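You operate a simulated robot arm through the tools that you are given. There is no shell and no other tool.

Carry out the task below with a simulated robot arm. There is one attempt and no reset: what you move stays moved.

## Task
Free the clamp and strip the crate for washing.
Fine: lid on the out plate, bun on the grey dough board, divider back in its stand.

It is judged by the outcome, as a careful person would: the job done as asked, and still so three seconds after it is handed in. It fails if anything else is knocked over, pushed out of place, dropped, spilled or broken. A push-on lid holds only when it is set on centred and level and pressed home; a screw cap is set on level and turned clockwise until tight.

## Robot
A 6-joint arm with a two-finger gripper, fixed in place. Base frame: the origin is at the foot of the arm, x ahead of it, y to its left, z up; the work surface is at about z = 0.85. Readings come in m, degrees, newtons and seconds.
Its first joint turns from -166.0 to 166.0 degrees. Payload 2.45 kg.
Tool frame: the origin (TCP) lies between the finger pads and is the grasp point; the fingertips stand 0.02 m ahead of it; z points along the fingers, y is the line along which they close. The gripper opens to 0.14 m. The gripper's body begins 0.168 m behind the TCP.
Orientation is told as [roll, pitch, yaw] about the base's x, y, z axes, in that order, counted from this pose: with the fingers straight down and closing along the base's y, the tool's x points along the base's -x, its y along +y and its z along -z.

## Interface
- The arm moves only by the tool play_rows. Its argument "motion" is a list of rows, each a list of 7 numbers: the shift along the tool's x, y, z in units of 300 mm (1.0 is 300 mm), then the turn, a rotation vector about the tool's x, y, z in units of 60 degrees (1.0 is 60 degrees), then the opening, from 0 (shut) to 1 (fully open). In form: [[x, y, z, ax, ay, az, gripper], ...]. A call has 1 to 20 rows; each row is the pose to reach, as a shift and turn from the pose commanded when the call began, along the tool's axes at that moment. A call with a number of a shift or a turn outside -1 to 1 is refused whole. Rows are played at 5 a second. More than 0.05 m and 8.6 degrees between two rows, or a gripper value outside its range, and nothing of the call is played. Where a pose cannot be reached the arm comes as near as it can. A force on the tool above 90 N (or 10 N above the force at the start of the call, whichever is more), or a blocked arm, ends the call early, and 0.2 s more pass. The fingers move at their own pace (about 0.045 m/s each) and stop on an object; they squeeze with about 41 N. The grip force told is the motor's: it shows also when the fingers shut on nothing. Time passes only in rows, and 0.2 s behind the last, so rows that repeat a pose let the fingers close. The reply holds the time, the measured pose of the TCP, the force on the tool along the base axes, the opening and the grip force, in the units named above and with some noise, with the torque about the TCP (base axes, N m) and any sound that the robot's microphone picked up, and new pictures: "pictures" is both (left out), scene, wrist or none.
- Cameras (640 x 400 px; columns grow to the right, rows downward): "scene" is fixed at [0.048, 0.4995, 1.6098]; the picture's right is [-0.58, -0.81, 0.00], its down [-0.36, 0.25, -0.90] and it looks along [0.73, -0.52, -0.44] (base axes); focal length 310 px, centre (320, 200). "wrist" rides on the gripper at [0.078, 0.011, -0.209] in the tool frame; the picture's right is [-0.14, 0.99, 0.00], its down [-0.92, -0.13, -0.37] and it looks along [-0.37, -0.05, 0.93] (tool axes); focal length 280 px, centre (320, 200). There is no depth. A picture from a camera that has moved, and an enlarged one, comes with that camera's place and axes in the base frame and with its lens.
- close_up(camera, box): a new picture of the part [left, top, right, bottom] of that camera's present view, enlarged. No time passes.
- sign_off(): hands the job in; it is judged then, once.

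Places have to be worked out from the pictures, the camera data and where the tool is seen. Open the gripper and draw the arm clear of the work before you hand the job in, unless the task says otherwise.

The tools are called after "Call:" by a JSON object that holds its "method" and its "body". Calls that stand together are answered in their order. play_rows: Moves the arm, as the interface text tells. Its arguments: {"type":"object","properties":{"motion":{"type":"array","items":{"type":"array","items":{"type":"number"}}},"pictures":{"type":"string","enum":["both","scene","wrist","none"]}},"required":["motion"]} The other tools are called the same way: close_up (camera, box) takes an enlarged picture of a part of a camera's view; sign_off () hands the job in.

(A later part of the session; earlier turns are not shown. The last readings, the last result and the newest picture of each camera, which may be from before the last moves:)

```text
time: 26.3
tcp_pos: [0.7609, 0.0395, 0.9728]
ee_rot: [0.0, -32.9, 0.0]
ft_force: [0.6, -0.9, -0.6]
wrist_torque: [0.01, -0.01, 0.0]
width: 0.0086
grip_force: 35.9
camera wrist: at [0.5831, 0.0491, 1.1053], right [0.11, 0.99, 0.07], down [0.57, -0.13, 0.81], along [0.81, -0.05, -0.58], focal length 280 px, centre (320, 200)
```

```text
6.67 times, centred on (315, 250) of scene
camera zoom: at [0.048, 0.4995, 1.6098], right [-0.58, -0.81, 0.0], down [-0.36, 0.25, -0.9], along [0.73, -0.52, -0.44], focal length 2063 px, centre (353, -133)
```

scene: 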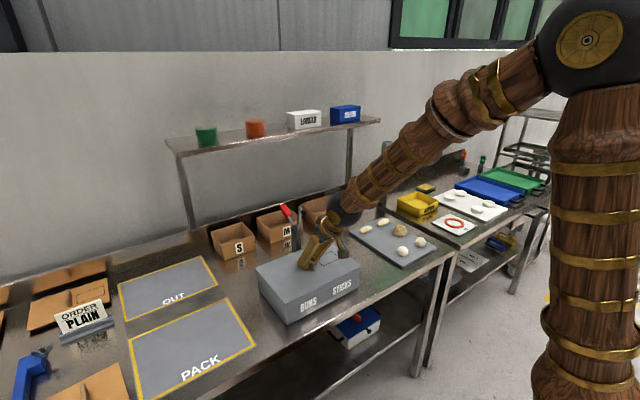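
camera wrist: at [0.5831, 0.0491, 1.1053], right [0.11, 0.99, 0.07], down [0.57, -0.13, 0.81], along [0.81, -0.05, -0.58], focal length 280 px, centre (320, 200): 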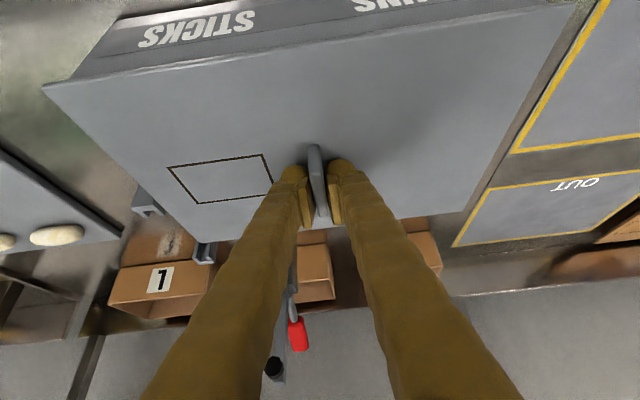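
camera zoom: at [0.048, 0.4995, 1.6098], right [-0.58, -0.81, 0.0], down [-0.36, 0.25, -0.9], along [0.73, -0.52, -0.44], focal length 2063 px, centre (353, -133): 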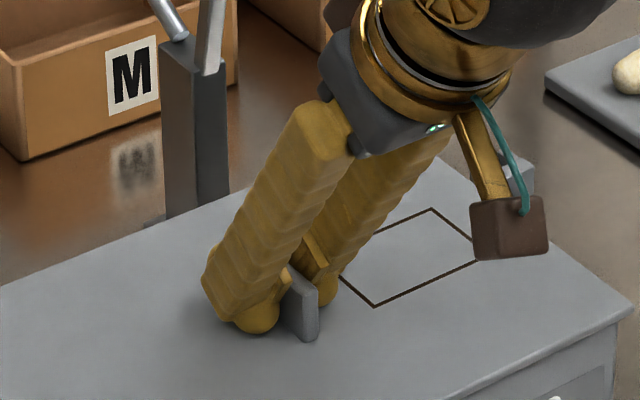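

The fin is gripped (8.6 mm). I'll lift straight up slowly by 4 cm and check that the lid comes level and nothing else comes with it.

Call:
{"method": "play_rows", "body": {"motion": [[-0.009, 0, -0.014, 0, 0, 0, 0], [-0.018, 0, -0.028, 0, 0, 0, 0], [-0.036, 0, -0.056, 0, 0, 0, 0], [-0.054, 0, -0.084, 0, 0, 0, 0], [-0.0726, 0, -0.1118, 0, 0, 0, 0], [-0.0726, 0, -0.1118, 0, 0, 0, 0]], "pictures": "both"}}

Call:
{"method": "close_up", "body": {"camera": "scene", "box": [240, 190, 380, 330]}}

```text
time: 27.7
tcp_pos: [0.7606, 0.038, 1.0112]
ee_rot: [0.0, -32.9, 0.0]
ft_force: [-0.1, -0.2, -1.8]
wrist_torque: [0.0, 0.01, -0.01]
width: 0.0087
grip_force: 36.7
camera wrist: at [0.5826, 0.0488, 1.1439], right [0.11, 0.99, 0.07], down [0.57, -0.13, 0.81], along [0.81, -0.05, -0.58], focal length 280 px, centre (320, 200)
```

scene: 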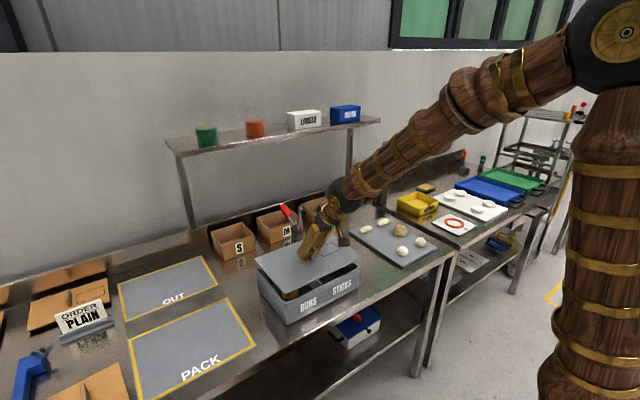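
wrist: 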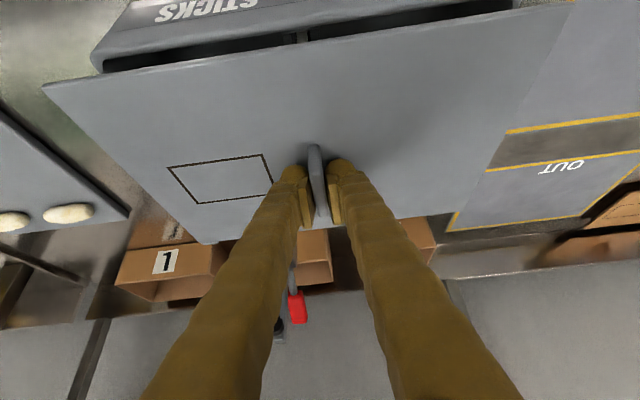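

```text
2.86 times, centred on (310, 260) of scene
camera zoom: at [0.048, 0.4995, 1.6098], right [-0.58, -0.81, 0.0], down [-0.36, 0.25, -0.9], along [0.73, -0.52, -0.44], focal length 884 px, centre (349, 29)
```

zoom: 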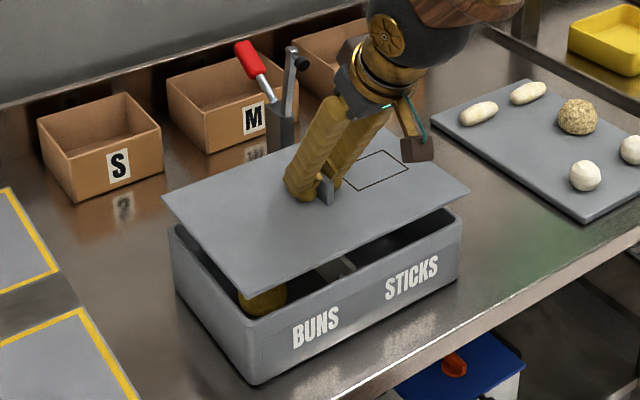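

The lid lifts cleanly and level; a bun and the divider are visible in the crate. I'll raise it further and carry it sideways at x 0.76, away from the clamp.

Call:
{"method": "play_rows", "body": {"motion": [[-0.05, 0, -0.079, 0, 0, 0, 0], [-0.1, 0, -0.158, 0, 0, 0, 0], [-0.154, 0, -0.2376, 0, 0, 0, 0], [-0.154, 0.06, -0.2376, 0, 0, 0, 0], [-0.154, 0.16, -0.2376, 0, 0, 0, 0], [-0.154, 0.27, -0.2376, 0, 0, 0, 0], [-0.154, 0.38, -0.2376, 0, 0, 0, 0], [-0.154, 0.49, -0.2376, 0, 0, 0, 0], [-0.154, 0.6, -0.2376, 0, 0, 0, 0], [-0.154, 0.71, -0.2376, 0, 0, 0, 0], [-0.154, 0.82, -0.2376, 0, 0, 0, 0], [-0.154, 0.93, -0.2376, 0, 0, 0, 0]], "pictures": "both"}}

```text
time: 30.3
tcp_pos: [0.7612, 0.3196, 1.0966]
ee_rot: [0.1, -32.8, 0.1]
ft_force: [0.3, 0.6, -1.8]
wrist_torque: [0.04, 0.02, 0.02]
width: 0.0089
grip_force: 36.2
camera wrist: at [0.5834, 0.3296, 1.2302], right [0.11, 0.99, 0.07], down [0.57, -0.13, 0.81], along [0.81, -0.05, -0.58], focal length 280 px, centre (320, 200)
```

scene: 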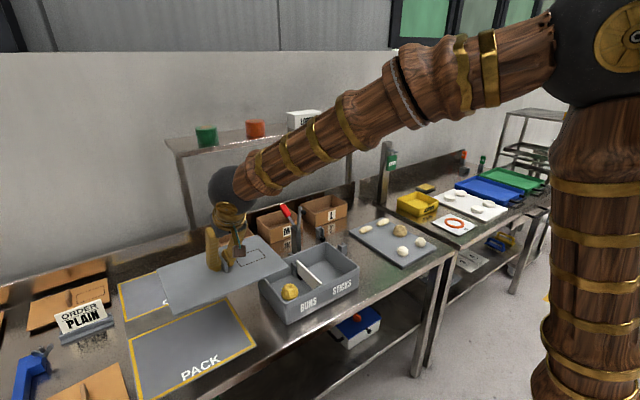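
wrist: 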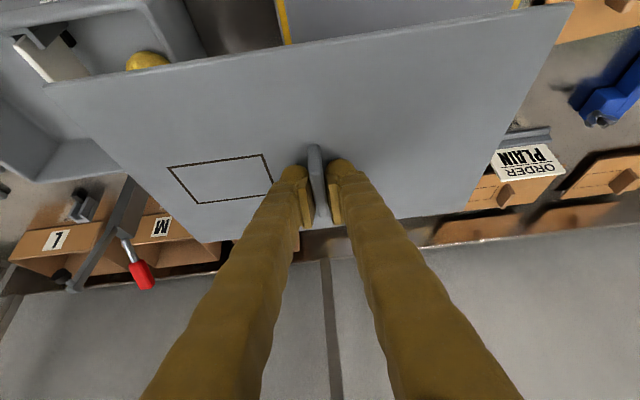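

The lid is level and steady. I'll carry it out over the OUT plate at the same height.

Call:
{"method": "play_rows", "body": {"motion": [[-0.0869, 0.0406, 0.0565, 0, 0, 0, 0], [-0.1739, 0.0812, 0.1129, 0, 0, 0, 0], [-0.2608, 0.1218, 0.1694, 0, 0, 0, 0], [-0.3478, 0.1624, 0.2258, 0, 0, 0, 0], [-0.4347, 0.203, 0.2823, 0, 0, 0, 0], [-0.5216, 0.2436, 0.3388, 0, 0, 0, 0], [-0.6086, 0.2842, 0.3952, 0, 0, 0, 0], [-0.6955, 0.3248, 0.4517, 0, 0, 0, 0], [-0.7825, 0.3654, 0.5081, 0, 0, 0, 0], [-0.8694, 0.406, 0.5646, 0, 0, 0, 0], [-0.8694, 0.406, 0.5646, 0, 0, 0, 0]], "pictures": "both"}}

```text
time: 32.7
tcp_pos: [1.0723, 0.4393, 1.0986]
ee_rot: [0.1, -32.9, 0.1]
ft_force: [0.5, 0.6, -3.0]
wrist_torque: [-0.01, -0.04, -0.02]
width: 0.0087
grip_force: 36.2
camera wrist: at [0.894, 0.4496, 1.2312], right [0.11, 0.99, 0.07], down [0.57, -0.13, 0.81], along [0.81, -0.05, -0.58], focal length 280 px, centre (320, 200)
```

scene: 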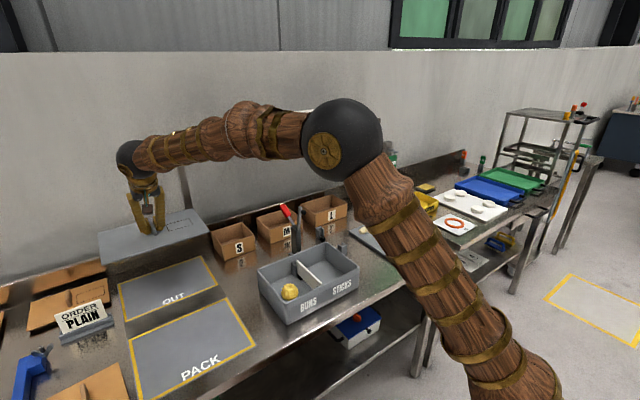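
wrist: 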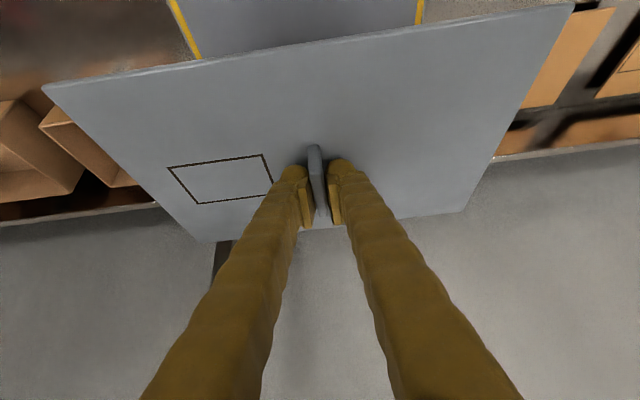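

Over the plate. I'll descend straight down to about 2 cm above touchdown and check alignment with the yellow border.

Call:
{"method": "play_rows", "body": {"motion": [[0.057, 0.003, 0.088, 0, 0, 0, 0], [0.114, 0.006, 0.176, 0, 0, 0, 0], [0.171, 0.008, 0.264, 0, 0, 0, 0], [0.228, 0.008, 0.351, 0, 0, 0, 0], [0.285, 0.008, 0.439, 0, 0, 0, 0], [0.3424, 0.008, 0.5273, 0, 0, 0, 0], [0.3424, 0.008, 0.5273, 0, 0, 0, 0]], "pictures": "both"}}

Call:
{"method": "close_up", "body": {"camera": "scene", "box": [80, 200, 240, 340]}}

```text
time: 34.3
tcp_pos: [1.072, 0.4419, 0.9094]
ee_rot: [0.0, -33.0, 0.1]
ft_force: [0.1, 0.0, -1.4]
wrist_torque: [-0.01, -0.01, -0.03]
width: 0.0087
grip_force: 36.3
camera wrist: at [0.894, 0.4521, 1.0415], right [0.11, 0.99, 0.07], down [0.57, -0.13, 0.81], along [0.81, -0.05, -0.58], focal length 280 px, centre (320, 200)
```

scene: 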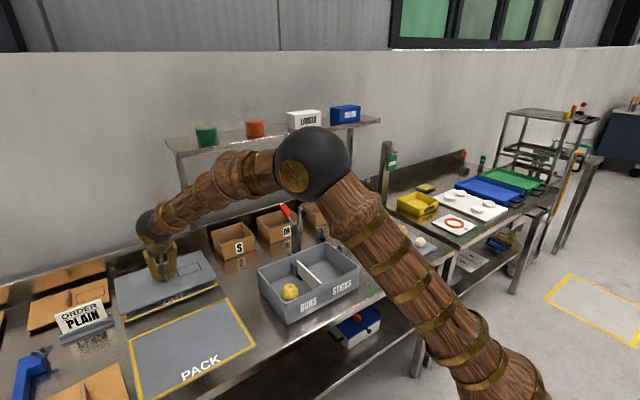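
wrist: 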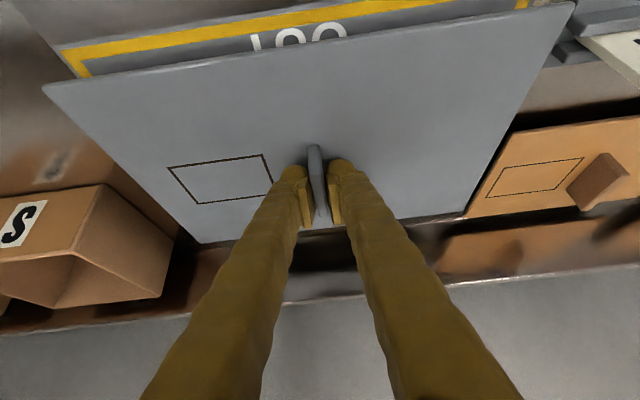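

```text
2.86 times, centred on (160, 270) of scene
camera zoom: at [0.048, 0.4995, 1.6098], right [-0.58, -0.81, 0.0], down [-0.36, 0.25, -0.9], along [0.73, -0.52, -0.44], focal length 884 px, centre (777, 0)
```

zoom: 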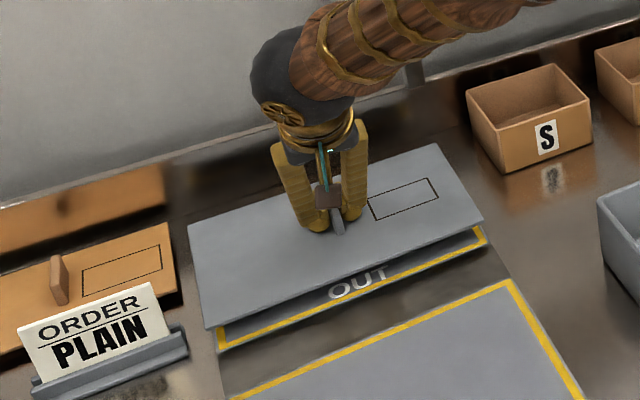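

Lid centre is at about (1.069, 0.4425) over the plate centre, level and square. I'll lower in small steps and watch for contact force.

Call:
{"method": "play_rows", "body": {"motion": [[0.0055, 0, 0.0084, 0, 0, 0, 0], [0.0109, 0, 0.0168, 0, 0, 0, 0], [0.0164, 0, 0.0252, 0, 0, 0, 0], [0.0218, 0, 0.0336, 0, 0, 0, 0], [0.0218, 0, 0.0336, 0, 0, 0, 0]], "pictures": "none"}}

Call:
{"method": "close_up", "body": {"camera": "scene", "box": [110, 240, 230, 330]}}

```text
time: 35.5
tcp_pos: [1.0712, 0.4417, 0.8962]
ee_rot: [0.0, -32.9, -0.1]
ft_force: [0.0, 0.0, -2.9]
wrist_torque: [0.0, -0.01, -0.01]
width: 0.009
grip_force: 36.1
```

```text
4.44 times, centred on (170, 285) of scene
camera zoom: at [0.048, 0.4995, 1.6098], right [-0.58, -0.81, 0.0], down [-0.36, 0.25, -0.9], along [0.73, -0.52, -0.44], focal length 1375 px, centre (987, -178)
```

zoom: 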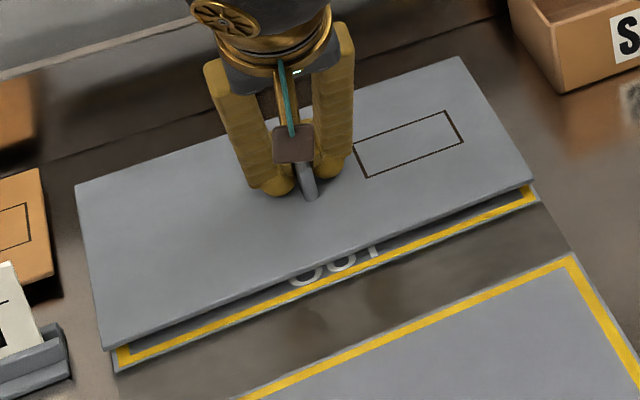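

Still about 1 cm up. Continuing down in 2 mm steps until the force reading shows it resting.

Call:
{"method": "play_rows", "body": {"motion": [[0.0036, 0, 0.0056, 0, 0, 0, 0], [0.0073, 0, 0.0112, 0, 0, 0, 0], [0.0109, 0, 0.0168, 0, 0, 0, 0], [0.0109, 0, 0.0168, 0, 0, 0, 0]], "pictures": "none"}}

Call:
{"method": "close_up", "body": {"camera": "scene", "box": [110, 240, 230, 330]}}

```text
time: 36.5
tcp_pos: [1.072, 0.442, 0.893]
ee_rot: [0.1, -33.0, 0.1]
ft_force: [1.7, 0.6, 30.9]
wrist_torque: [0.0, -0.21, 0.01]
width: 0.009
grip_force: 36.4
```

```text
4.44 times, centred on (170, 285) of scene
camera zoom: at [0.048, 0.4995, 1.6098], right [-0.58, -0.81, 0.0], down [-0.36, 0.25, -0.9], along [0.73, -0.52, -0.44], focal length 1375 px, centre (987, -178)
```

zoom: 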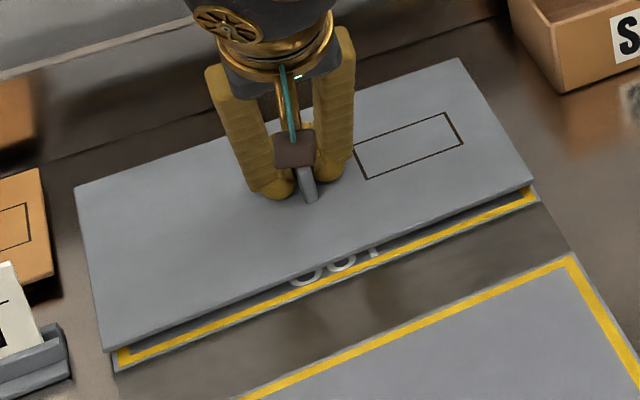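

The lid is resting on the plate (31 N upward). I'll relax the pressure, open the fingers and rise straight up.

Call:
{"method": "play_rows", "body": {"motion": [[-0.0054, 0, -0.0084, 0, 0, 0, 0], [-0.0054, 0, -0.0084, 0, 0, 0, 0.15], [-0.0054, 0, -0.0084, 0, 0, 0, 0.4], [-0.0054, 0, -0.0084, 0, 0, 0, 0.5], [-0.0054, 0, -0.0084, 0, 0, 0, 0.5], [-0.0054, 0, -0.0084, 0, 0, 0, 0.5], [-0.06, 0, -0.092, 0, 0, 0, 0.5], [-0.12, 0, -0.184, 0, 0, 0, 0.5], [-0.18, 0, -0.277, 0, 0, 0, 0.5], [-0.24, 0, -0.37, 0, 0, 0, 0.5]], "pictures": "both"}}

Call:
{"method": "close_up", "body": {"camera": "scene", "box": [110, 240, 230, 330]}}

```text
time: 38.7
tcp_pos: [1.0697, 0.4422, 1.024]
ee_rot: [-0.1, -32.8, 0.1]
ft_force: [-0.7, 0.7, -0.6]
wrist_torque: [0.03, -0.05, 0.01]
width: 0.0701
grip_force: 0.1
camera wrist: at [0.8918, 0.4533, 1.1572], right [0.11, 0.99, 0.07], down [0.57, -0.13, 0.81], along [0.81, -0.05, -0.58], focal length 280 px, centre (320, 200)
```

scene: 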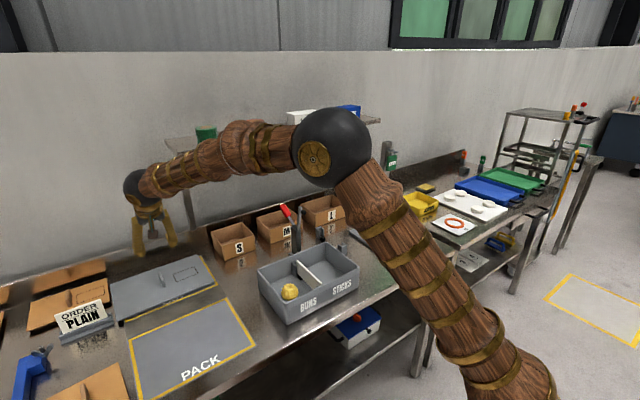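
wrist: 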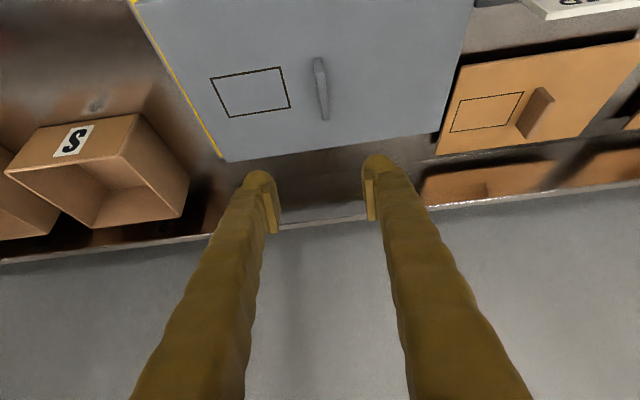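

```text
4.44 times, centred on (170, 285) of scene
camera zoom: at [0.048, 0.4995, 1.6098], right [-0.58, -0.81, 0.0], down [-0.36, 0.25, -0.9], along [0.73, -0.52, -0.44], focal length 1375 px, centre (987, -178)
```

zoom: 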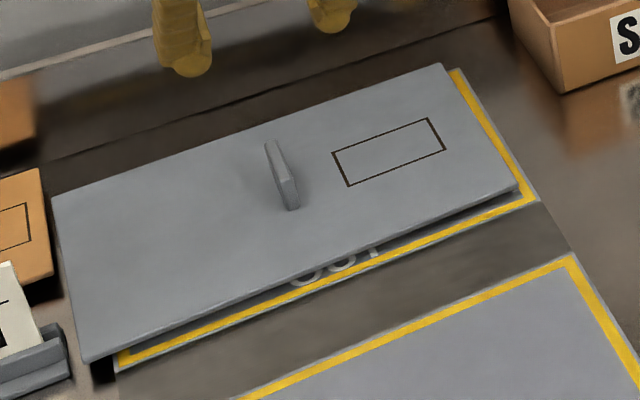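

The lid stayed level but slid about 1.5 cm toward +y as the fingers opened. I'll inspect its position relative to the plate and the neighbouring brown lid.

Call:
{"method": "close_up", "body": {"camera": "wrist", "box": [120, 0, 640, 220]}}

Call:
{"method": "close_up", "body": {"camera": "scene", "box": [60, 240, 150, 340]}}

```text
1.23 times, centred on (380, 110) of wrist
camera zoom: at [0.8918, 0.4533, 1.1572], right [0.11, 0.99, 0.07], down [0.57, -0.13, 0.81], along [0.81, -0.05, -0.58], focal length 345 px, centre (246, 311)
```

zoom: 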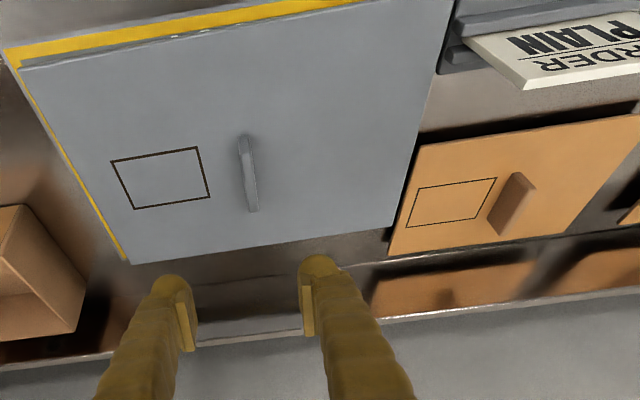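

```text
4.00 times, centred on (105, 290) of scene
camera zoom: at [0.048, 0.4995, 1.6098], right [-0.58, -0.81, 0.0], down [-0.36, 0.25, -0.9], along [0.73, -0.52, -0.44], focal length 1238 px, centre (1180, -160)
```

zoom: 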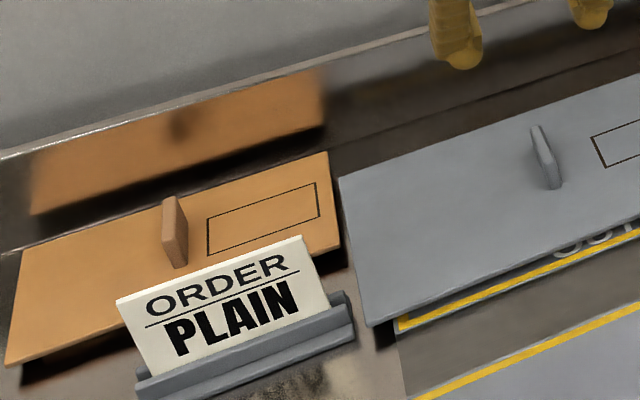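

The lid sits level but about 1.5 cm left of the plate centre (overhanging about 2 cm toward the brown lid, not touching). I'll lower the open fingers around the fin, without touching the lid's surface, and use the left finger's inner face to nudge it back squarely.

Call:
{"method": "play_rows", "body": {"motion": [[0.058, 0, 0.089, 0, 0, 0, 0.5], [0.115, 0, 0.178, 0, 0, 0, 0.5], [0.173, 0, 0.266, 0, 0, 0, 0.5], [0.2306, 0, 0.355, 0, 0, 0, 0.5], [0.2306, 0, 0.355, 0, 0, 0, 0.5]], "pictures": "both"}}

Call:
{"method": "close_up", "body": {"camera": "scene", "box": [110, 240, 230, 330]}}

```text
time: 39.9
tcp_pos: [1.0717, 0.4414, 0.894]
ee_rot: [0.0, -32.9, 0.0]
ft_force: [0.2, -0.5, 0.0]
wrist_torque: [-0.01, -0.02, 0.0]
width: 0.07
grip_force: 0.0
camera wrist: at [0.8938, 0.4517, 1.0261], right [0.12, 0.99, 0.07], down [0.57, -0.13, 0.81], along [0.81, -0.05, -0.58], focal length 280 px, centre (320, 200)
```

scene: 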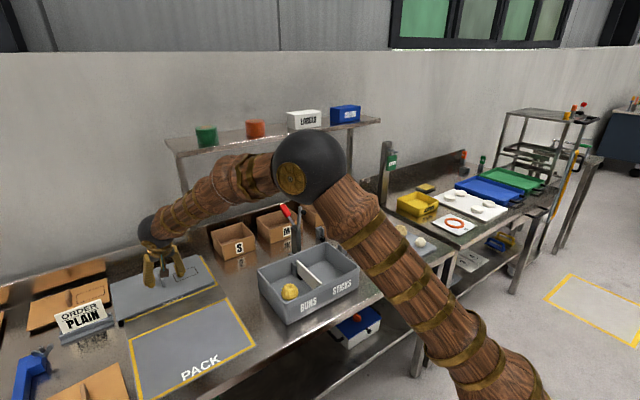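
wrist: 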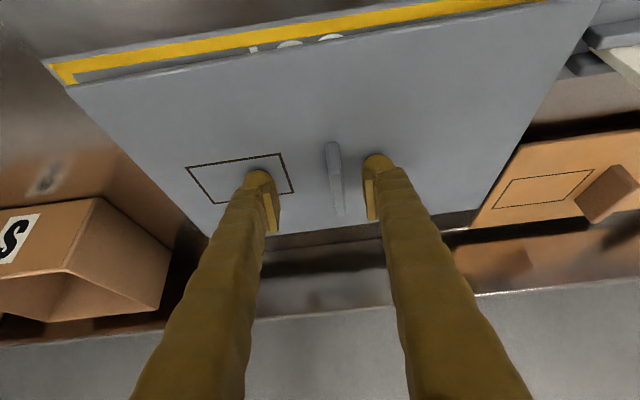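

```text
4.44 times, centred on (170, 285) of scene
camera zoom: at [0.048, 0.4995, 1.6098], right [-0.58, -0.81, 0.0], down [-0.36, 0.25, -0.9], along [0.73, -0.52, -0.44], focal length 1375 px, centre (987, -178)
```

zoom: 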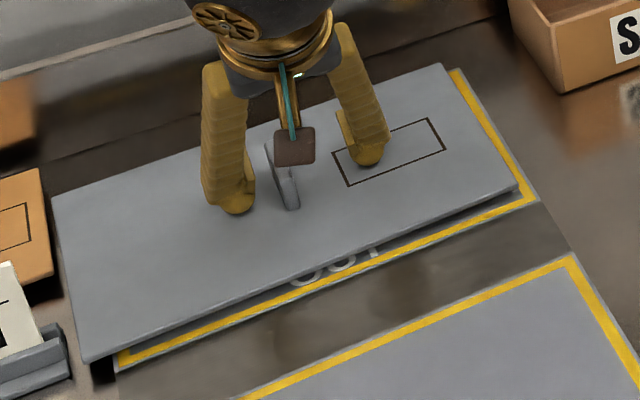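

No contact and clear of the lid surface. Now a slow sideways nudge of about 3.1 cm in −y, of which the last 1.4 cm should move the lid.

Call:
{"method": "play_rows", "body": {"motion": [[0, -0.02, 0, 0, 0, 0, 0.5], [0, -0.04, 0, 0, 0, 0, 0.5], [0, -0.052, 0, 0, 0, 0, 0.5], [0, -0.062, 0, 0, 0, 0, 0.5], [0, -0.072, 0, 0, 0, 0, 0.5], [0, -0.082, 0, 0, 0, 0, 0.5], [0, -0.092, 0, 0, 0, 0, 0.5], [0, -0.102, 0, 0, 0, 0, 0.5], [0, -0.102, 0, 0, 0, 0, 0.5]], "pictures": "both"}}

Call:
{"method": "close_up", "body": {"camera": "scene", "box": [110, 240, 230, 330]}}

```text
time: 41.9
tcp_pos: [1.072, 0.412, 0.8947]
ee_rot: [0.1, -32.9, 0.0]
ft_force: [0.8, -0.3, 0.1]
wrist_torque: [-0.04, 0.02, -0.02]
width: 0.0701
grip_force: 0.3
camera wrist: at [0.8936, 0.4218, 1.0274], right [0.11, 0.99, 0.07], down [0.57, -0.13, 0.81], along [0.81, -0.05, -0.58], focal length 280 px, centre (320, 200)
```

scene: 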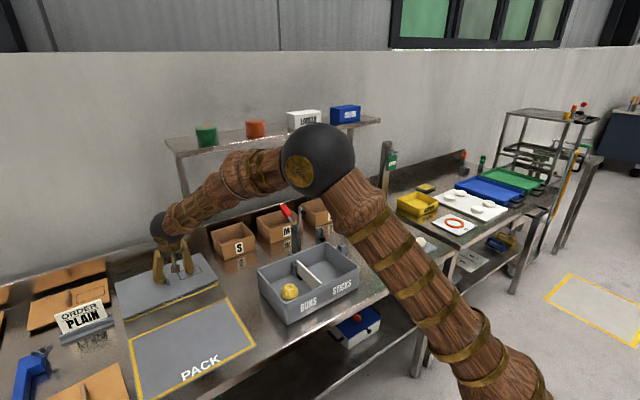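
wrist: 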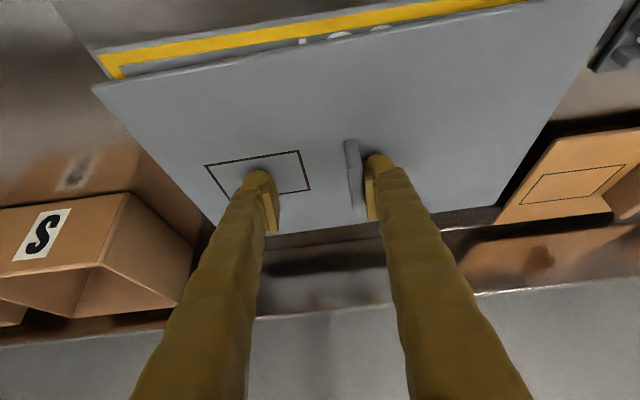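

```text
4.44 times, centred on (170, 285) of scene
camera zoom: at [0.048, 0.4995, 1.6098], right [-0.58, -0.81, 0.0], down [-0.36, 0.25, -0.9], along [0.73, -0.52, -0.44], focal length 1375 px, centre (987, -178)
```

zoom: 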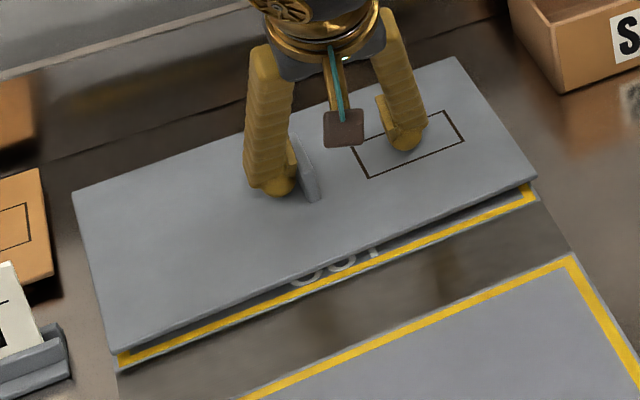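

The lid is back centred on the plate. I'll back the finger off the fin and rise straight up.

Call:
{"method": "play_rows", "body": {"motion": [[0, 0.015, 0, 0, 0, 0, 0.5], [0, 0.045, 0, 0, 0, 0, 0.5], [-0.05, 0.045, -0.077, 0, 0, 0, 0.5], [-0.115, 0.045, -0.178, 0, 0, 0, 0.5], [-0.173, 0.045, -0.266, 0, 0, 0, 0.5], [-0.23, 0.045, -0.355, 0, 0, 0, 0.5], [-0.28, 0.045, -0.432, 0, 0, 0, 0.5]], "pictures": "both"}}

Call:
{"method": "close_up", "body": {"camera": "scene", "box": [110, 240, 230, 330]}}

```text
time: 43.5
tcp_pos: [1.0698, 0.4248, 1.0484]
ee_rot: [-0.1, -32.8, 0.1]
ft_force: [-0.1, -1.1, -0.3]
wrist_torque: [-0.02, 0.0, -0.01]
width: 0.0698
grip_force: 0.1
camera wrist: at [0.8917, 0.4349, 1.1823], right [0.11, 0.99, 0.07], down [0.57, -0.13, 0.81], along [0.81, -0.05, -0.58], focal length 280 px, centre (320, 200)
```

scene: 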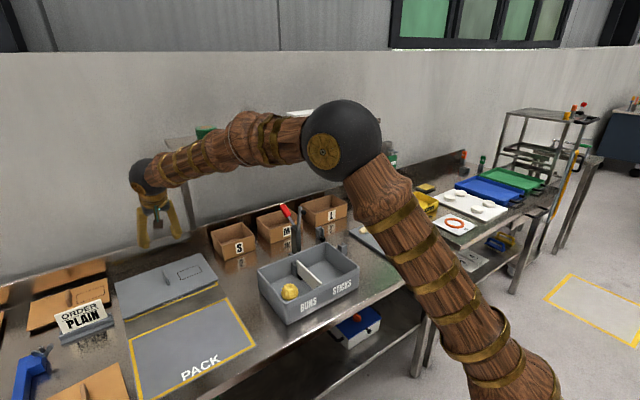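
wrist: 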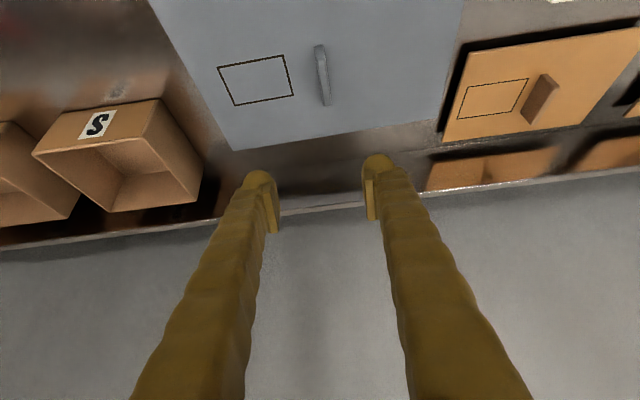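

```text
4.44 times, centred on (170, 285) of scene
camera zoom: at [0.048, 0.4995, 1.6098], right [-0.58, -0.81, 0.0], down [-0.36, 0.25, -0.9], along [0.73, -0.52, -0.44], focal length 1375 px, centre (987, -178)
```

zoom: 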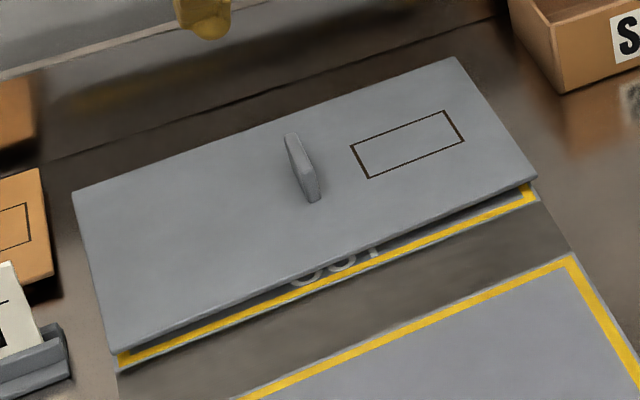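

The lid is settled on the OUT plate, level and centred. Next I'll bring the tool back, vertical, above the crate to see the bun and divider.

Call:
{"method": "play_rows", "body": {"motion": [[0.0885, 0, -0.1017, 0, 0.061, 0, 1], [0.177, 0, -0.2033, 0, 0.122, 0, 1], [0.2656, 0, -0.305, 0, 0.183, 0, 1], [0.354, 0, -0.4067, 0, 0.244, 0, 1], [0.4428, 0, -0.508, 0, 0.305, 0, 1], [0.5313, 0, -0.61, 0, 0.366, 0, 1], [0.62, 0, -0.7117, 0, 0.427, 0, 1], [0.7084, 0, -0.8133, 0, 0.488, 0, 1], [0.797, 0, -0.915, 0, 0.548, 0, 1], [0.797, -0.14, -0.915, 0, 0.548, 0, 1], [0.797, -0.28, -0.915, 0, 0.548, 0, 1], [0.797, -0.42, -0.915, 0, 0.548, 0, 1], [0.797, -0.56, -0.915, 0, 0.548, 0, 1], [0.797, -0.7, -0.915, 0, 0.548, 0, 1], [0.797, -0.85, -0.915, 0, 0.548, 0, 1], [0.797, -1.0, -0.915, 0, 0.548, 0, 1]], "pictures": "both"}}

Call:
{"method": "close_up", "body": {"camera": "scene", "box": [240, 200, 370, 330]}}

```text
time: 46.9
tcp_pos: [0.72, 0.1194, 1.1513]
ee_rot: [0.0, 0.0, 0.1]
ft_force: [0.3, 0.3, 0.4]
wrist_torque: [0.02, 0.05, -0.03]
width: 0.14
grip_force: 0.1
camera wrist: at [0.643, 0.1297, 1.361], right [0.14, 0.99, 0.0], down [0.92, -0.13, 0.37], along [0.37, -0.05, -0.93], focal length 280 px, centre (320, 200)
```

scene: 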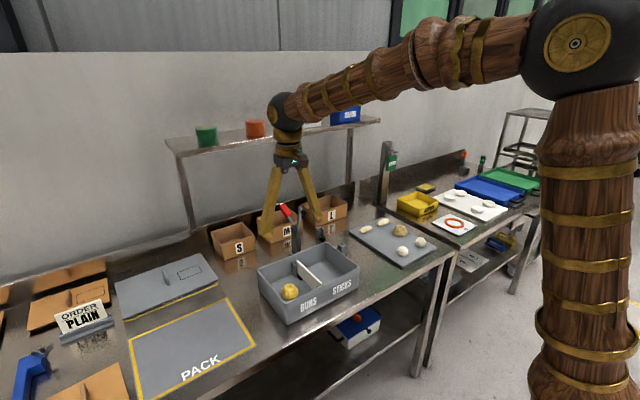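
wrist: 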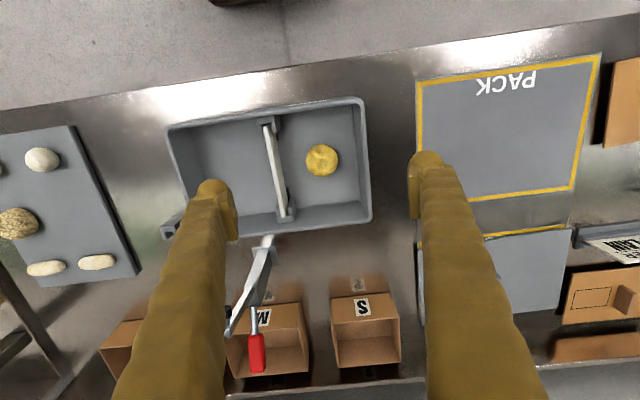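

```text
3.08 times, centred on (305, 265) of scene
camera zoom: at [0.048, 0.4995, 1.6098], right [-0.58, -0.81, 0.0], down [-0.36, 0.25, -0.9], along [0.73, -0.52, -0.44], focal length 952 px, centre (366, 0)
```

zoom: 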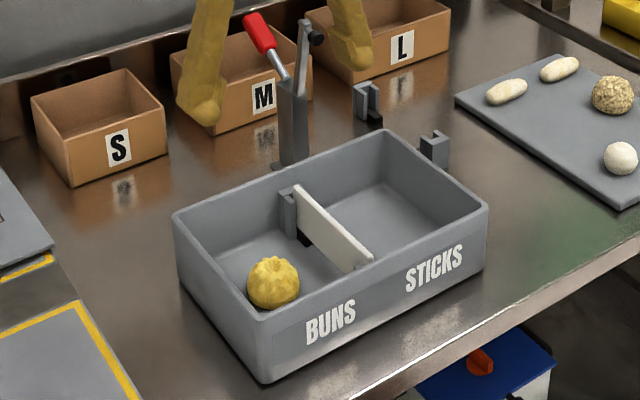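

Call:
{"method": "close_up", "body": {"camera": "wrist", "box": [150, 80, 390, 260]}}

Call:
{"method": "close_up", "body": {"camera": "scene", "box": [285, 220, 365, 290]}}

Call:
{"method": "close_up", "body": {"camera": "scene", "box": [340, 200, 450, 280]}}

```text
2.22 times, centred on (270, 170) of wrist
camera zoom: at [0.643, 0.1297, 1.361], right [0.14, 0.99, 0.0], down [0.92, -0.13, 0.37], along [0.37, -0.05, -0.93], focal length 623 px, centre (431, 267)
```

zoom: 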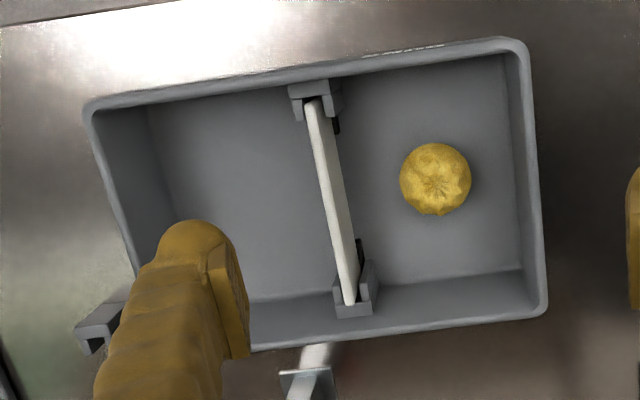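

```text
5.71 times, centred on (325, 255) of scene
camera zoom: at [0.048, 0.4995, 1.6098], right [-0.58, -0.81, 0.0], down [-0.36, 0.25, -0.9], along [0.73, -0.52, -0.44], focal length 1768 px, centre (291, -114)
```

zoom: 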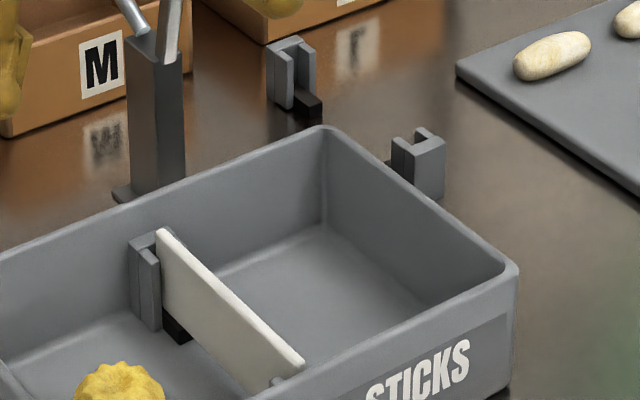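

```text
5.00 times, centred on (395, 240) of scene
camera zoom: at [0.048, 0.4995, 1.6098], right [-0.58, -0.81, 0.0], down [-0.36, 0.25, -0.9], along [0.73, -0.52, -0.44], focal length 1547 px, centre (-55, 0)
```

zoom: 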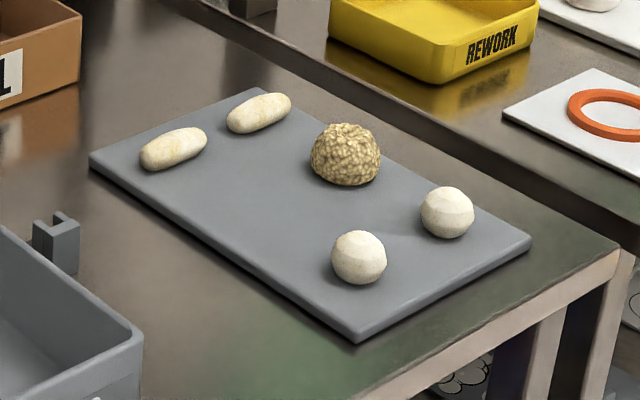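

The crate holds a yellow bun at about (0.761, 0.118, 0.876), roughly 5.6 cm across, and a white divider at y ≈ 0.042 spanning x 0.68–0.83 in slotted posts. On the dough board the free grid spot is about (0.796, −0.36). I'll move above the bun with the fingers part open.

Call:
{"method": "play_rows", "body": {"motion": [[-0.03, 0, 0.1, 0, 0, 0, 0.56], [-0.06, -0.001, 0.22, 0, 0, 0, 0.56], [-0.09, -0.002, 0.34, 0, 0, 0, 0.56], [-0.12, -0.003, 0.46, 0, 0, 0, 0.56], [-0.137, -0.005, 0.56, 0, 0, 0, 0.56], [-0.137, -0.005, 0.56, 0, 0, 0, 0.56]], "pictures": "both"}}

Call:
{"method": "close_up", "body": {"camera": "wrist", "box": [180, 80, 460, 290]}}

Call:
{"method": "close_up", "body": {"camera": "scene", "box": [240, 200, 370, 330]}}

```text
time: 48.3
tcp_pos: [0.7658, 0.1196, 0.9823]
ee_rot: [0.0, 0.0, 0.0]
ft_force: [-0.4, -0.1, 0.2]
wrist_torque: [-0.02, 0.05, 0.0]
width: 0.0782
grip_force: 0.1
camera wrist: at [0.6884, 0.1303, 1.1916], right [0.14, 0.99, 0.0], down [0.92, -0.13, 0.37], along [0.37, -0.05, -0.93], focal length 280 px, centre (320, 200)
```

scene: 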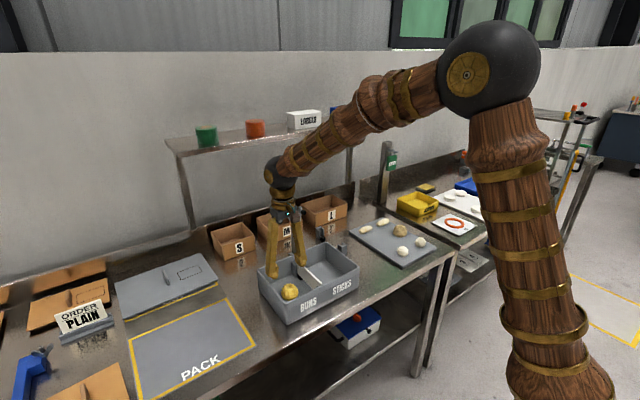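
wrist: 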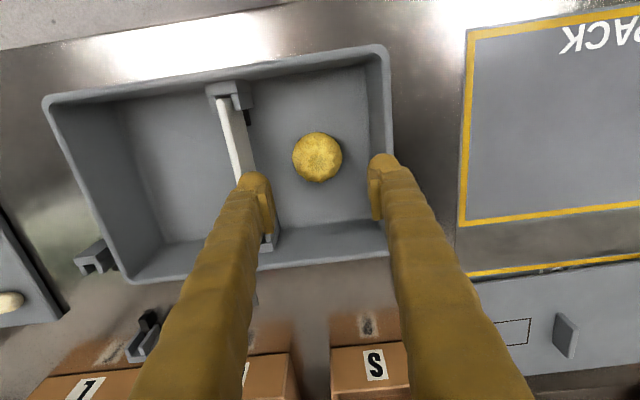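

```text
1.90 times, centred on (320, 185) of wrist
camera zoom: at [0.6884, 0.1303, 1.1916], right [0.14, 0.99, 0.0], down [0.92, -0.13, 0.37], along [0.37, -0.05, -0.93], focal length 534 px, centre (320, 229)
```

zoom: 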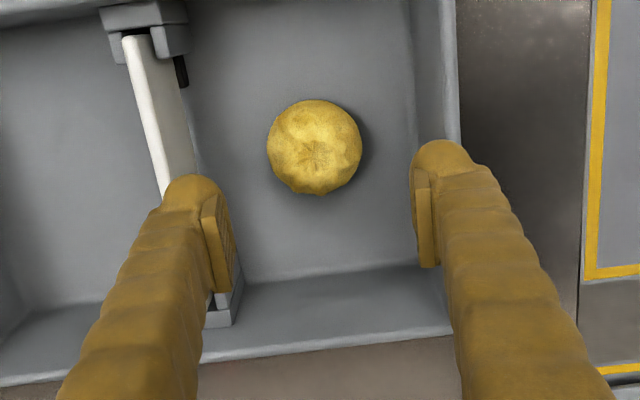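

```text
3.08 times, centred on (305, 265) of scene
camera zoom: at [0.048, 0.4995, 1.6098], right [-0.58, -0.81, 0.0], down [-0.36, 0.25, -0.9], along [0.73, -0.52, -0.44], focal length 952 px, centre (366, 0)
```

zoom: 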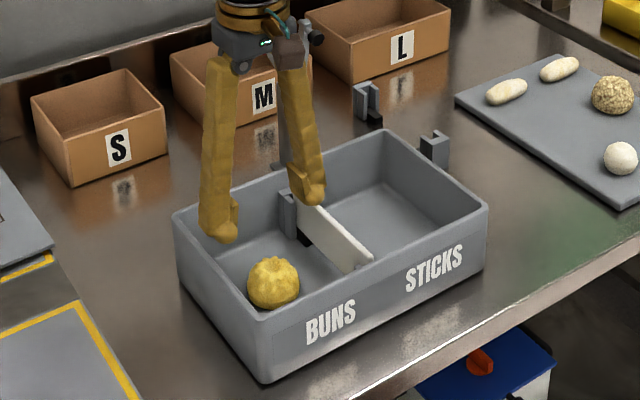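

Closing along y would bring the finger backs close to the crate wall and divider. I'll turn the gripper 90° so it closes along x, where the compartment has plenty of room.

Call:
{"method": "play_rows", "body": {"motion": [[0.008, -0.004, -0.03, 0, 0, 0.14, 0.57], [0.016, -0.008, -0.06, 0, 0, 0.28, 0.57], [0.016, -0.008, -0.067, 0, 0, 0.42, 0.57], [0.016, -0.008, -0.067, 0, 0, 0.56, 0.57], [0.016, -0.008, -0.067, 0, 0, 0.7, 0.57], [0.016, -0.008, -0.067, 0, 0, 0.84, 0.57], [0.016, -0.008, -0.067, 0, 0, 0.98, 0.57]], "pictures": "none"}}

Call:
{"method": "play_rows", "body": {"motion": [[0, 0, 0, 0, 0, 0.13, 0.57], [0, 0, 0, 0, 0, 0.26, 0.57], [0, 0, 0, 0, 0, 0.39, 0.57], [0, 0, 0, 0, 0, 0.52, 0.57], [0, 0, 0, 0, 0, 0.52, 0.57]], "pictures": "both"}}

Call:
{"method": "close_up", "body": {"camera": "wrist", "box": [180, 80, 460, 290]}}

```text
time: 49.9
tcp_pos: [0.758, 0.1201, 1.0016]
ee_rot: [0.0, 0.1, -58.8]
ft_force: [-0.5, 0.0, 0.0]
wrist_torque: [0.01, -0.02, -0.04]
width: 0.0797
grip_force: 0.1
```

```text
time: 51.1
tcp_pos: [0.7584, 0.1213, 1.0022]
ee_rot: [0.0, 0.0, -90.0]
ft_force: [0.1, 0.3, -1.4]
wrist_torque: [0.01, -0.07, 0.0]
width: 0.0798
grip_force: 0.0
camera wrist: at [0.7703, 0.1991, 1.2108], right [0.99, -0.14, 0.0], down [-0.13, -0.92, 0.37], along [-0.05, -0.37, -0.93], focal length 280 px, centre (320, 200)
```

scene: 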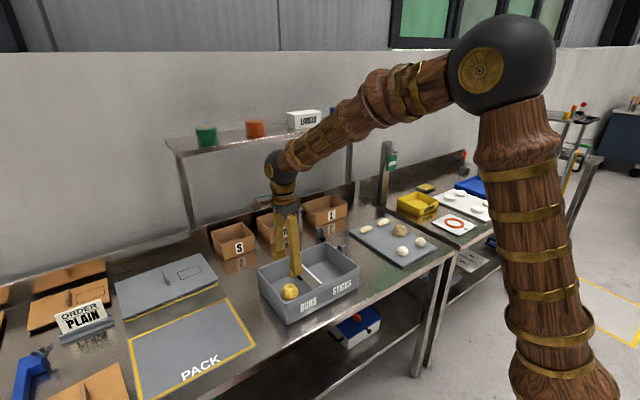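
wrist: 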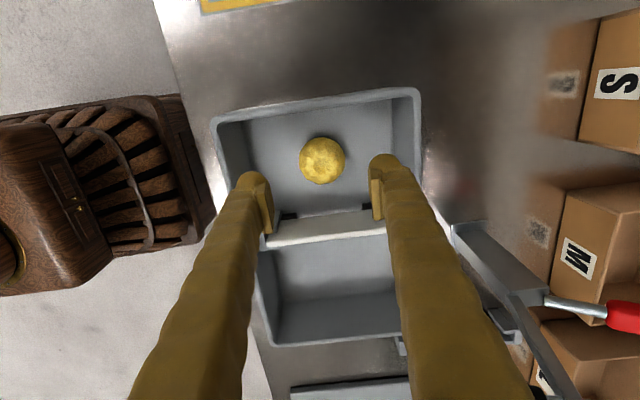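

```text
1.90 times, centred on (320, 185) of wrist
camera zoom: at [0.7703, 0.1991, 1.2108], right [0.99, -0.14, 0.0], down [-0.13, -0.92, 0.37], along [-0.05, -0.37, -0.93], focal length 534 px, centre (320, 229)
```

zoom: 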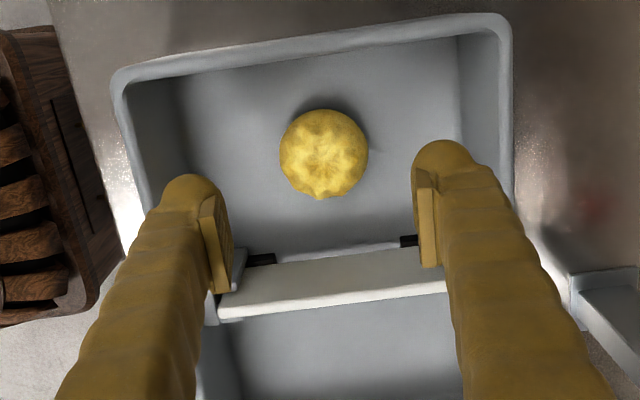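

Bun centre confirmed at (0.762, 0.117), with ample room around the fingers. I'll descend to grasp height.

Call:
{"method": "play_rows", "body": {"motion": [[-0.008, 0.005, 0.1, 0, 0, 0, 0.57], [-0.015, 0.01, 0.2, 0, 0, 0, 0.57], [-0.015, 0.01, 0.3, 0, 0, 0, 0.57], [-0.015, 0.01, 0.394, 0, 0, 0, 0.57], [-0.015, 0.01, 0.394, 0, 0, 0, 0.57]], "pictures": "both"}}

Call:
{"method": "close_up", "body": {"camera": "wrist", "box": [180, 80, 460, 290]}}

Call:
{"method": "close_up", "body": {"camera": "scene", "box": [240, 200, 370, 330]}}

```text
time: 52.3
tcp_pos: [0.7611, 0.1187, 0.8811]
ee_rot: [0.0, 0.1, -90.0]
ft_force: [-0.7, -0.5, 0.0]
wrist_torque: [0.04, 0.01, 0.0]
width: 0.0797
grip_force: 0.1
camera wrist: at [0.7734, 0.1959, 1.0899], right [0.99, -0.14, 0.0], down [-0.13, -0.92, 0.37], along [-0.05, -0.37, -0.93], focal length 280 px, centre (320, 200)
```

scene: 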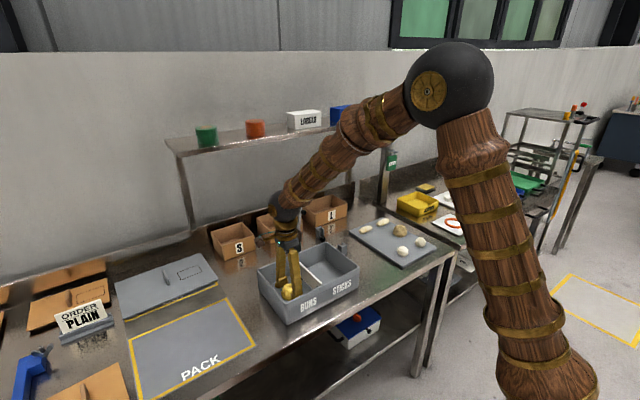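
wrist: 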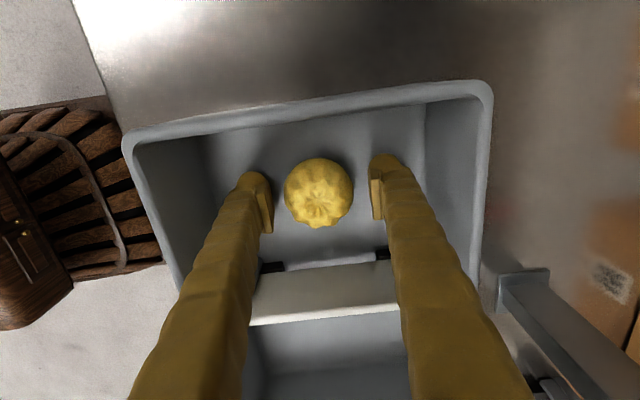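

```text
1.90 times, centred on (320, 185) of wrist
camera zoom: at [0.7734, 0.1959, 1.0899], right [0.99, -0.14, 0.0], down [-0.13, -0.92, 0.37], along [-0.05, -0.37, -0.93], focal length 534 px, centre (320, 229)
```

zoom: 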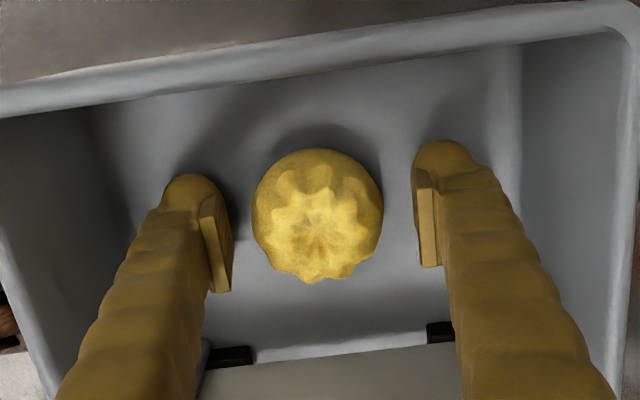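

```text
3.08 times, centred on (305, 265) of scene
camera zoom: at [0.048, 0.4995, 1.6098], right [-0.58, -0.81, 0.0], down [-0.36, 0.25, -0.9], along [0.73, -0.52, -0.44], focal length 952 px, centre (366, 0)
```

zoom: 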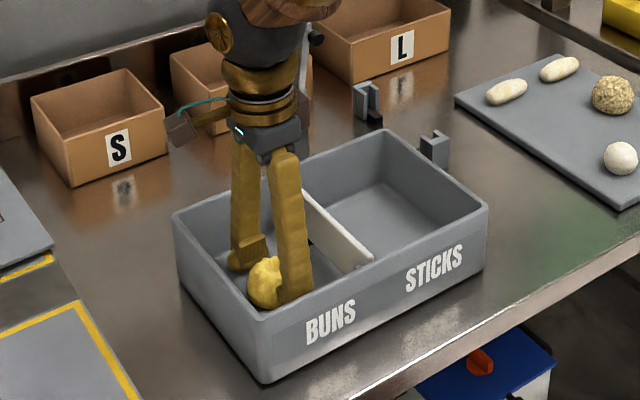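

The bun is well centred between the pads. Closing gently on it.

Call:
{"method": "play_rows", "body": {"motion": [[0, 0, 0, 0, 0, 0, 0.48], [0, 0, 0, 0, 0, 0, 0.42], [0, 0, 0, 0, 0, 0, 0.36], [0, 0, 0, 0, 0, 0, 0.3], [0, 0, 0, 0, 0, 0, 0.3], [0, 0, 0, 0, 0, 0, 0.3]], "pictures": "wrist"}}

```text
time: 53.7
tcp_pos: [0.7624, 0.1178, 0.8812]
ee_rot: [0.1, 0.0, -90.0]
ft_force: [0.2, 0.5, -1.4]
wrist_torque: [0.03, 0.0, -0.01]
width: 0.0519
grip_force: 41.0
camera wrist: at [0.7734, 0.1959, 1.0901], right [0.99, -0.14, 0.0], down [-0.13, -0.92, 0.37], along [-0.05, -0.37, -0.93], focal length 280 px, centre (320, 200)
```

wrist: 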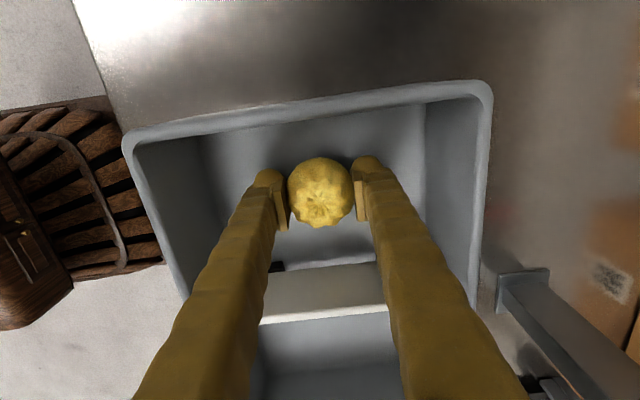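

The bun is held (52 mm, 41 N). I'll lift it straight out, then carry it across toward −y.

Call:
{"method": "play_rows", "body": {"motion": [[0, 0, -0.05, 0, 0, 0, 0.3], [0, 0, -0.14, 0, 0, 0, 0.3], [0, 0, -0.26, 0, 0, 0, 0.3], [0, 0, -0.38, 0, 0, 0, 0.3], [0, 0, -0.5, 0, 0, 0, 0.3], [0, 0, -0.6, 0, 0, 0, 0.3], [-0.1, 0, -0.6, 0, 0, 0, 0.3], [-0.22, 0, -0.6, 0, 0, 0, 0.3], [-0.34, 0, -0.6, 0, 0, 0, 0.3], [-0.46, 0, -0.6, 0, 0, 0, 0.3], [-0.58, 0, -0.6, 0, 0, 0, 0.3], [-0.7, 0, -0.6, 0, 0, 0, 0.3], [-0.82, 0, -0.6, 0, 0, 0, 0.3], [-0.94, 0, -0.6, 0, 0, 0, 0.3]], "pictures": "both"}}

```text
time: 56.7
tcp_pos: [0.7637, -0.1651, 1.0611]
ee_rot: [0.0, 0.0, -90.0]
ft_force: [0.2, -0.5, -1.6]
wrist_torque: [0.01, 0.0, 0.02]
width: 0.0516
grip_force: 40.8
camera wrist: at [0.7743, -0.0874, 1.2695], right [0.99, -0.14, 0.0], down [-0.13, -0.92, 0.37], along [-0.05, -0.37, -0.93], focal length 280 px, centre (320, 200)
```

scene: 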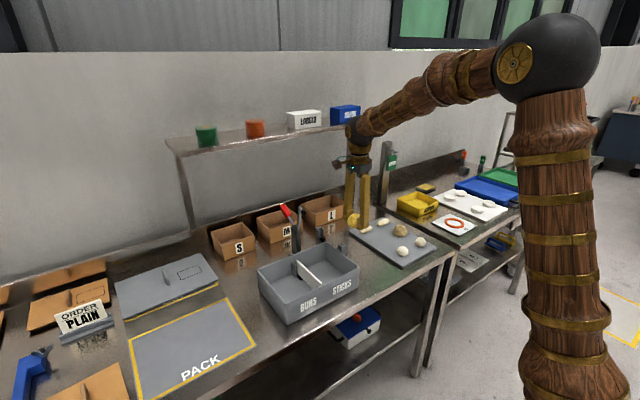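
wrist: 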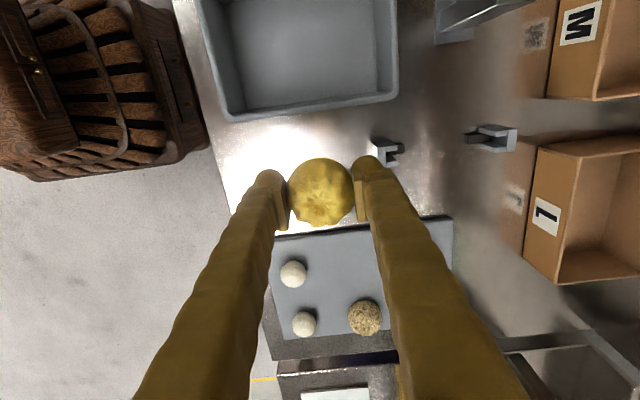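

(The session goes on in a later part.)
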